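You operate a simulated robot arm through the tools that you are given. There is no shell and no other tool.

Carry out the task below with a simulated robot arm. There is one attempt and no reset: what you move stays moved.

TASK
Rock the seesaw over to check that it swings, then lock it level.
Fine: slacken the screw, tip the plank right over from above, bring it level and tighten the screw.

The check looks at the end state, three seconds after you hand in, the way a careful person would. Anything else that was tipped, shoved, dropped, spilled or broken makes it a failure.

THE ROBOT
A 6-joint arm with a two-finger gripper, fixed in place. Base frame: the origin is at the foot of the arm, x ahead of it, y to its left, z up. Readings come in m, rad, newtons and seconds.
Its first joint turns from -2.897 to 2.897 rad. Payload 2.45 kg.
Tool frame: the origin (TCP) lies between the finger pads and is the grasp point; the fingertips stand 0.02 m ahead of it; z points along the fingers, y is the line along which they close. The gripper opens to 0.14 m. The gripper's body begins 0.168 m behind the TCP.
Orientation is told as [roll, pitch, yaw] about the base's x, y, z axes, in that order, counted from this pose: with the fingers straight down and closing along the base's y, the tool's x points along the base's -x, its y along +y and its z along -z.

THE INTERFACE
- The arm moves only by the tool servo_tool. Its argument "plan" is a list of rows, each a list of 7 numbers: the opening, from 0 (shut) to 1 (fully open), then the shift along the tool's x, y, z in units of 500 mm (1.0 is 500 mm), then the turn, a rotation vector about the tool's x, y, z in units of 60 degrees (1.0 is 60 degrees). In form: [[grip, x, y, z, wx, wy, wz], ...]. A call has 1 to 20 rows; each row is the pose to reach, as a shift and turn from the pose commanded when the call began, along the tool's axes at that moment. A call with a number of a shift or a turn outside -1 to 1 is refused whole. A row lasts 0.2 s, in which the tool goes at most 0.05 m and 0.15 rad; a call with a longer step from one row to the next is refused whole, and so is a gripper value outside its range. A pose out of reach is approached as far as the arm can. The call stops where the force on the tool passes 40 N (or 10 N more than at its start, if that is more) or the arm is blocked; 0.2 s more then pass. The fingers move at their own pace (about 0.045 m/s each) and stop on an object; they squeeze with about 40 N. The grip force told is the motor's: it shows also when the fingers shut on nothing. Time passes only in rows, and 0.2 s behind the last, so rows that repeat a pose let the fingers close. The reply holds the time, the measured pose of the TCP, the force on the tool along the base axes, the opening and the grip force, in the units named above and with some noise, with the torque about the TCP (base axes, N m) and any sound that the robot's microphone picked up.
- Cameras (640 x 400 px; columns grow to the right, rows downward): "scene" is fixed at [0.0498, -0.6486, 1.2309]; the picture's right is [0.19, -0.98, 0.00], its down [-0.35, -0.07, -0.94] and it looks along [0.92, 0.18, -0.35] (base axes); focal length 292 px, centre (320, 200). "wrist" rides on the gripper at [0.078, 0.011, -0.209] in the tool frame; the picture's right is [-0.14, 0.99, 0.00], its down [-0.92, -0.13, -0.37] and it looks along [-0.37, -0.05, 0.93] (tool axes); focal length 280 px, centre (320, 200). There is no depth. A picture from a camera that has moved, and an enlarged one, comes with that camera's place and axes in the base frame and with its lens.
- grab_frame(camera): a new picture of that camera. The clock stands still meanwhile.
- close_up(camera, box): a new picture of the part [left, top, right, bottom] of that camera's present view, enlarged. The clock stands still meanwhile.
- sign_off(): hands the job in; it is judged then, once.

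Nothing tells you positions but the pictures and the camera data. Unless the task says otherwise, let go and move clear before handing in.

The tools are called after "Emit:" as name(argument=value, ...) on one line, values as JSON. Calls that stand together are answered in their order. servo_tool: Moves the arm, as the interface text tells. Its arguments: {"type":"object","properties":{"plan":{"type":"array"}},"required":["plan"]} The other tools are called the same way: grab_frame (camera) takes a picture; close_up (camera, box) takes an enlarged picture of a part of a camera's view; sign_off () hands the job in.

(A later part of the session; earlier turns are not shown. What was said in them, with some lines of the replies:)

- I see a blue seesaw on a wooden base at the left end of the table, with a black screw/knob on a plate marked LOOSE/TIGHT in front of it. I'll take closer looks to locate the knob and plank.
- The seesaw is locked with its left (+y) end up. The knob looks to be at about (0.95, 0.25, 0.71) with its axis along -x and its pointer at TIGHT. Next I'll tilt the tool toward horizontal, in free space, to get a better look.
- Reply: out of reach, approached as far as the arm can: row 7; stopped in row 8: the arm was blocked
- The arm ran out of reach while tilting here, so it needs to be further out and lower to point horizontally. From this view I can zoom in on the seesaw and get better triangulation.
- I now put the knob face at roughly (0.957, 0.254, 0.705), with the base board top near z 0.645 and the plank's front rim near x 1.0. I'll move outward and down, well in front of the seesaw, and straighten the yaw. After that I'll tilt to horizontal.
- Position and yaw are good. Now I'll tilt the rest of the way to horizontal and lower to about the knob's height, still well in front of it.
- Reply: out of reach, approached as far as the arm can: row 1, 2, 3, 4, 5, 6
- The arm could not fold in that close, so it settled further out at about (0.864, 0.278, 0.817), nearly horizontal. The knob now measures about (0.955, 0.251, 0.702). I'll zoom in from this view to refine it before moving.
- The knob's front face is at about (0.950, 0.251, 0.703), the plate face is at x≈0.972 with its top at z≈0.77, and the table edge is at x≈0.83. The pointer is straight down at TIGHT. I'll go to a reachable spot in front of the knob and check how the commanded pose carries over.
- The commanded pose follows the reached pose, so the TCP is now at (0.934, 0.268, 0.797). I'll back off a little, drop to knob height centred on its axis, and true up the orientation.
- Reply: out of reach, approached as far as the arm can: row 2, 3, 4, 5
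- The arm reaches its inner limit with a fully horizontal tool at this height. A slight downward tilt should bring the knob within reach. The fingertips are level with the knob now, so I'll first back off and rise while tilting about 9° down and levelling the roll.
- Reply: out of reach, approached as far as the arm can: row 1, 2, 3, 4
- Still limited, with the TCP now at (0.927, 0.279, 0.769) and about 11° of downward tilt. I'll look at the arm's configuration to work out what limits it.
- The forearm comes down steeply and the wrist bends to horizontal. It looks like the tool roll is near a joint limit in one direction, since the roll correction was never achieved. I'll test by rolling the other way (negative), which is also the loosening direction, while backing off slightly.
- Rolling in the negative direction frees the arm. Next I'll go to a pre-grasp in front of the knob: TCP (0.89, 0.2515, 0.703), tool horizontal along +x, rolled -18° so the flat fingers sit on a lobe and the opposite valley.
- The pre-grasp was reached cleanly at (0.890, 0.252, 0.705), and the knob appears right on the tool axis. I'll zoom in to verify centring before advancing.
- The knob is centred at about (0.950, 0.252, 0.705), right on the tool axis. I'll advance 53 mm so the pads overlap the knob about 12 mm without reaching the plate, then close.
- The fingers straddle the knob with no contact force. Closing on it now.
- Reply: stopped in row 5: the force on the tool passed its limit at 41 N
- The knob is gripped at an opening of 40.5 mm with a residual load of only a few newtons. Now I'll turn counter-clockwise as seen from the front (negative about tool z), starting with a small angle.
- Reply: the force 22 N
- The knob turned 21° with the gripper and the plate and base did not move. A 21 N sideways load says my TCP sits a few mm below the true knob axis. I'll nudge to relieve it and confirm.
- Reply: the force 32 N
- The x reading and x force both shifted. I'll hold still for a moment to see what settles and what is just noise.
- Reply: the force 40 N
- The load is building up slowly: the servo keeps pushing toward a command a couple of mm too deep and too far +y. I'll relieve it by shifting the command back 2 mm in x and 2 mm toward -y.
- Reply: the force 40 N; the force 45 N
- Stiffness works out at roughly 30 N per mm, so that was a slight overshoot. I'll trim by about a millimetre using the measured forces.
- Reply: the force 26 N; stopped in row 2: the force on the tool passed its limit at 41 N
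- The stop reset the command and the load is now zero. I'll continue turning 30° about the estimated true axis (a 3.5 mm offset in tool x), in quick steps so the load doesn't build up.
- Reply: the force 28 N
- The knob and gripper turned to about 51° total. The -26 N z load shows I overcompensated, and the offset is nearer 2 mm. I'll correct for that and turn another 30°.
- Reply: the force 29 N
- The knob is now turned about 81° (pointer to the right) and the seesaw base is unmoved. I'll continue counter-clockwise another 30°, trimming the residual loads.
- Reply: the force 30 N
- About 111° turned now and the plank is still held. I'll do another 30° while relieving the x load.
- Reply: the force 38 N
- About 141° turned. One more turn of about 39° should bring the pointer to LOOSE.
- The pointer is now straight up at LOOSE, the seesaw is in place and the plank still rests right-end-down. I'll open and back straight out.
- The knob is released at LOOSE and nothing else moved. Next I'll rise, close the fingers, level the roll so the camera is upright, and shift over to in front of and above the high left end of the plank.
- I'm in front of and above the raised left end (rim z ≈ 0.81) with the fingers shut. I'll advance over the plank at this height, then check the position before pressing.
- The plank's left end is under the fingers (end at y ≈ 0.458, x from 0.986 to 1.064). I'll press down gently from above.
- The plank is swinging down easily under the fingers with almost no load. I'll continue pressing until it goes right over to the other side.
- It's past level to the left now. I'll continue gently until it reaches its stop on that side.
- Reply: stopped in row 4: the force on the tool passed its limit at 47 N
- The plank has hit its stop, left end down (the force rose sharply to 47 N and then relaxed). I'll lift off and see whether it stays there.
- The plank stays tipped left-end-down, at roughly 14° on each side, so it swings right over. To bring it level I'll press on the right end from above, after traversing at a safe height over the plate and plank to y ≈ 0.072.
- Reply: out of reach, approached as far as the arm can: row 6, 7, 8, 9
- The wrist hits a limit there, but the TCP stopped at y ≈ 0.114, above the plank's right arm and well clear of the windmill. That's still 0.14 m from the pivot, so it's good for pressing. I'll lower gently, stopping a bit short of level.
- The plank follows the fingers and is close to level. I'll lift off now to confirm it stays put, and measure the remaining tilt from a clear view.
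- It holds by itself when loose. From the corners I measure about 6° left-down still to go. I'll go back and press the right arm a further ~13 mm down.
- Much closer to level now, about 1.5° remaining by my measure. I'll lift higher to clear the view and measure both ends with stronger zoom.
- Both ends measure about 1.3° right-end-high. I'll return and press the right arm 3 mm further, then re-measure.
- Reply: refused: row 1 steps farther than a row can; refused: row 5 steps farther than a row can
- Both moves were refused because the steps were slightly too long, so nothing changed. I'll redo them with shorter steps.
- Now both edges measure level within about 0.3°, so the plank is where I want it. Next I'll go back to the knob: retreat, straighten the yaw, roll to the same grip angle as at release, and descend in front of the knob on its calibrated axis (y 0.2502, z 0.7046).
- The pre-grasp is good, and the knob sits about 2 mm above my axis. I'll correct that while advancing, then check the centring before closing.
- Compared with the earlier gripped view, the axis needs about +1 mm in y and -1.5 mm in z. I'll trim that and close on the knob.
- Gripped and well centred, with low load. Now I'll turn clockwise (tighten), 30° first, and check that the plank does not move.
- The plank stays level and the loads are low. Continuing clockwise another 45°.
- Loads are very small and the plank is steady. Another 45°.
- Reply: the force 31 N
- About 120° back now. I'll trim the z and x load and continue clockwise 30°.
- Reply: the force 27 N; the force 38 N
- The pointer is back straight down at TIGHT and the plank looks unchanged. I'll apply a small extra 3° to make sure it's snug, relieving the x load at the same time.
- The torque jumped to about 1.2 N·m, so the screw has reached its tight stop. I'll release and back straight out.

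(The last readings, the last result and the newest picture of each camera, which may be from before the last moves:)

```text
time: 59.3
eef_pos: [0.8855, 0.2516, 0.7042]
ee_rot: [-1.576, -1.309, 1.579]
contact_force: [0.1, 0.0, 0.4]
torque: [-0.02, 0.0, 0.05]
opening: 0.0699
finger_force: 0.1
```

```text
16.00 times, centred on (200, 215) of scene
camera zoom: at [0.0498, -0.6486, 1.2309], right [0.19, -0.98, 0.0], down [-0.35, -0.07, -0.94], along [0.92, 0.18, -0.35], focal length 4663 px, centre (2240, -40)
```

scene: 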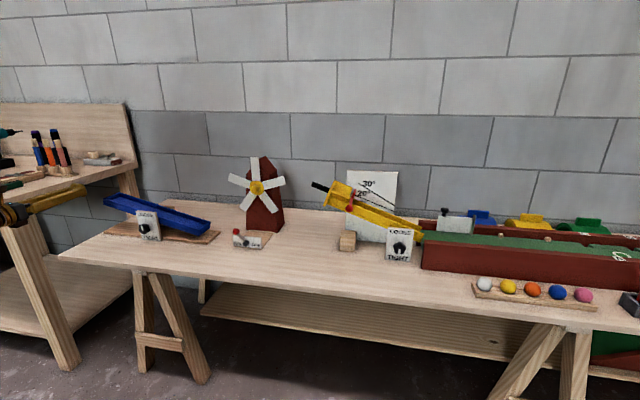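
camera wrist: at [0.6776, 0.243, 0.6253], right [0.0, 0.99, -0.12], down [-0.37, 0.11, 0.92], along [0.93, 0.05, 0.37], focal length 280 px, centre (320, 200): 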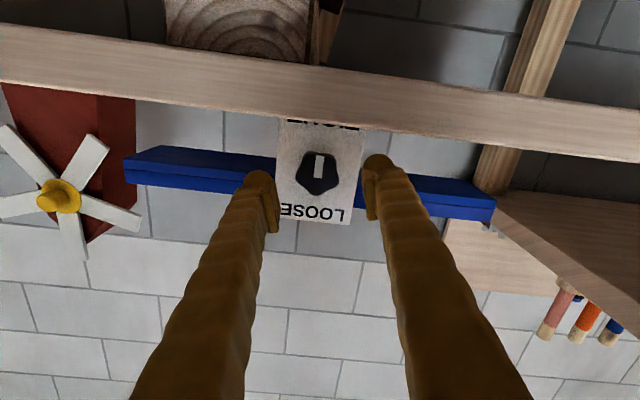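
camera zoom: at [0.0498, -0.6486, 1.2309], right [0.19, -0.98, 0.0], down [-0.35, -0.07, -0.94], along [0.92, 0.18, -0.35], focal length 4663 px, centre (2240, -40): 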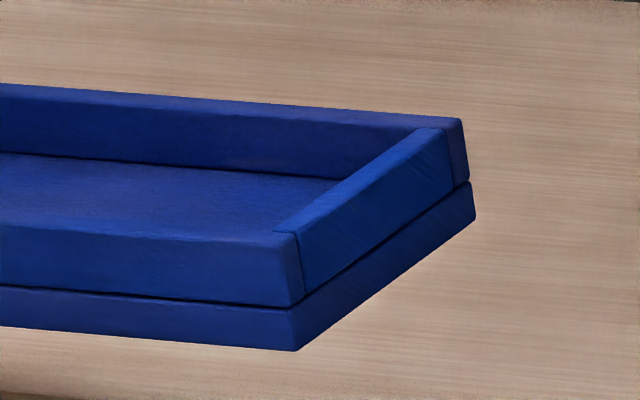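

The knob is at TIGHT and the plank's corners are at exactly the same pixels as before tightening. I'll cross-check level from the wrist camera before leaving.

Emit:
close_up(camera="wrist", box=[108, 130, 188, 180])

Emit:
close_up(camera="wrist", box=[430, 175, 510, 225])

Emit:
close_up(camera="wrist", box=[270, 110, 370, 230])

```text
8.00 times, centred on (148, 155) of wrist
camera zoom: at [0.6776, 0.243, 0.6253], right [0.0, 0.99, -0.12], down [-0.37, 0.11, 0.92], along [0.93, 0.05, 0.37], focal length 2243 px, centre (1696, 560)
```

zoom: 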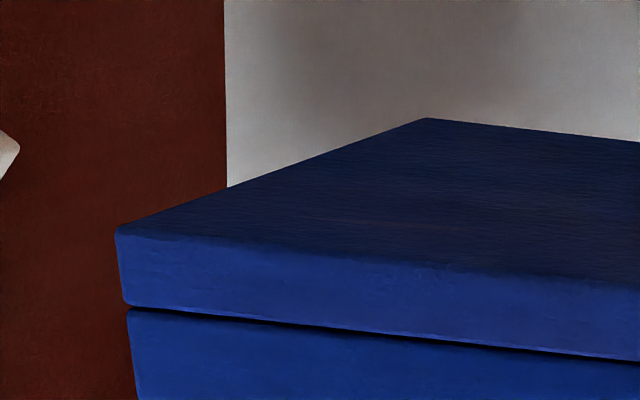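

```text
8.00 times, centred on (470, 200) of wrist
camera zoom: at [0.6776, 0.243, 0.6253], right [0.0, 0.99, -0.12], down [-0.37, 0.11, 0.92], along [0.93, 0.05, 0.37], focal length 2243 px, centre (-880, 200)
```

zoom: 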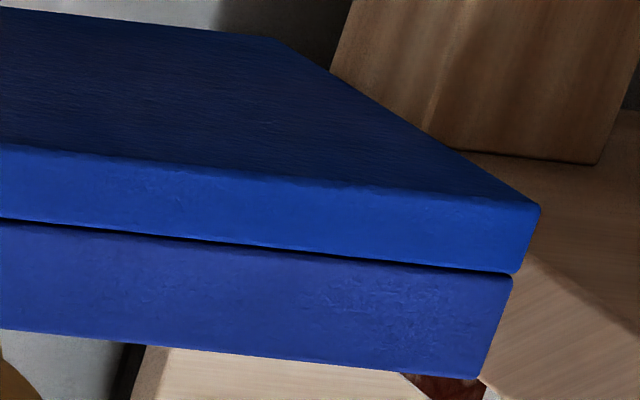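

```text
3.33 times, centred on (320, 170) of wrist
camera zoom: at [0.6776, 0.243, 0.6253], right [0.0, 0.99, -0.12], down [-0.37, 0.11, 0.92], along [0.93, 0.05, 0.37], focal length 935 px, centre (320, 300)
```

zoom: 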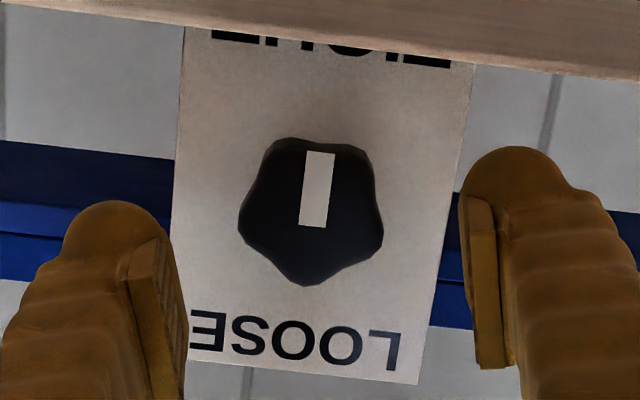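

Both cameras agree: level within about 0.3°, with the pointer at TIGHT. Now I'll lift the arm away, up and back clear of the bench.

Emit:
servo_tool(plan=[[0.5, 0, 0, -0.02, 0, 0, -0.06], [0.5, -0.07, -0.019, -0.03, 0, 0, -0.12], [0.5, -0.14, -0.038, -0.04, 0, 0, -0.18], [0.5, -0.21, -0.057, -0.04, 0, 0, -0.24], [0.5, -0.29, -0.077, -0.04, 0, 0, -0.3], [0.5, -0.37, -0.1, -0.04, 0, 0, -0.36], [0.5, -0.37, -0.1, -0.04, 0, 0, -0.36]])

Emit:
grab_frame(camera="scene")

Emit:
close_up(camera="scene", box=[90, 180, 218, 260])

```text
time: 60.9
eef_pos: [0.8645, 0.2499, 0.8964]
ee_rot: [-1.572, -0.93, 1.577]
contact_force: [0.0, -0.1, 0.2]
torque: [-0.01, 0.01, 0.0]
opening: 0.0701
finger_force: 0.0
```

```text
taken
```

scene: 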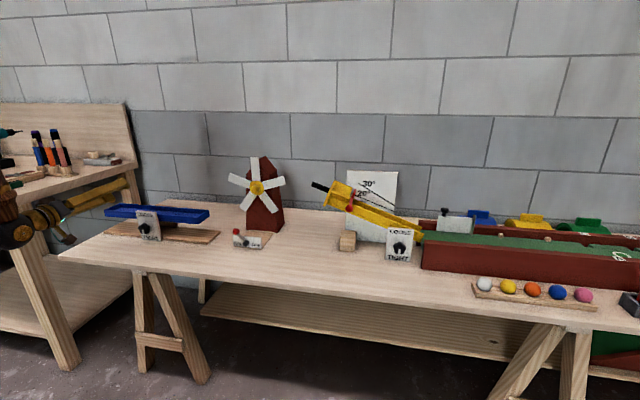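

```text
5.00 times, centred on (154, 220) of scene
camera zoom: at [0.0498, -0.6486, 1.2309], right [0.19, -0.98, 0.0], down [-0.35, -0.07, -0.94], along [0.92, 0.18, -0.35], focal length 1457 px, centre (1150, 100)
```

zoom: 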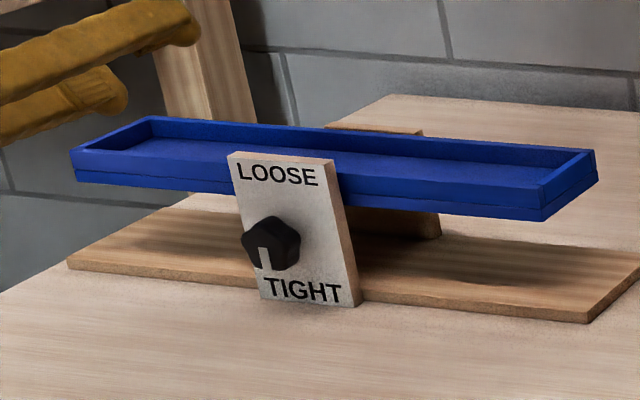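

The plank is level, the screw points to TIGHT, the base and every other item are where they started, and the arm is clear. It swung right over to its other stop during the check, so I'm handing in.

Emit:
sign_off()

```text
The job is handed in.
```

The seesaw swings freely and is now locked level, and I've handed the job in.

- **Slackened:** I turned the screw half a turn, from TIGHT to LOOSE.
- **Rocked over:** I pressed the raised left end down from above until the plank reached its stop on the other side. It had started right end down, at about 14°.
- **Levelled:** I pressed the right side down in small steps. Both cameras put the plank within about 0.3° of level.
- **Tightened:** I turned the screw back to TIGHT until it hit its stop. The plank did not shift while I tightened it.

The last pictures show nothing else on the bench moved. The gripper has let go and the arm is clear of the seesaw.
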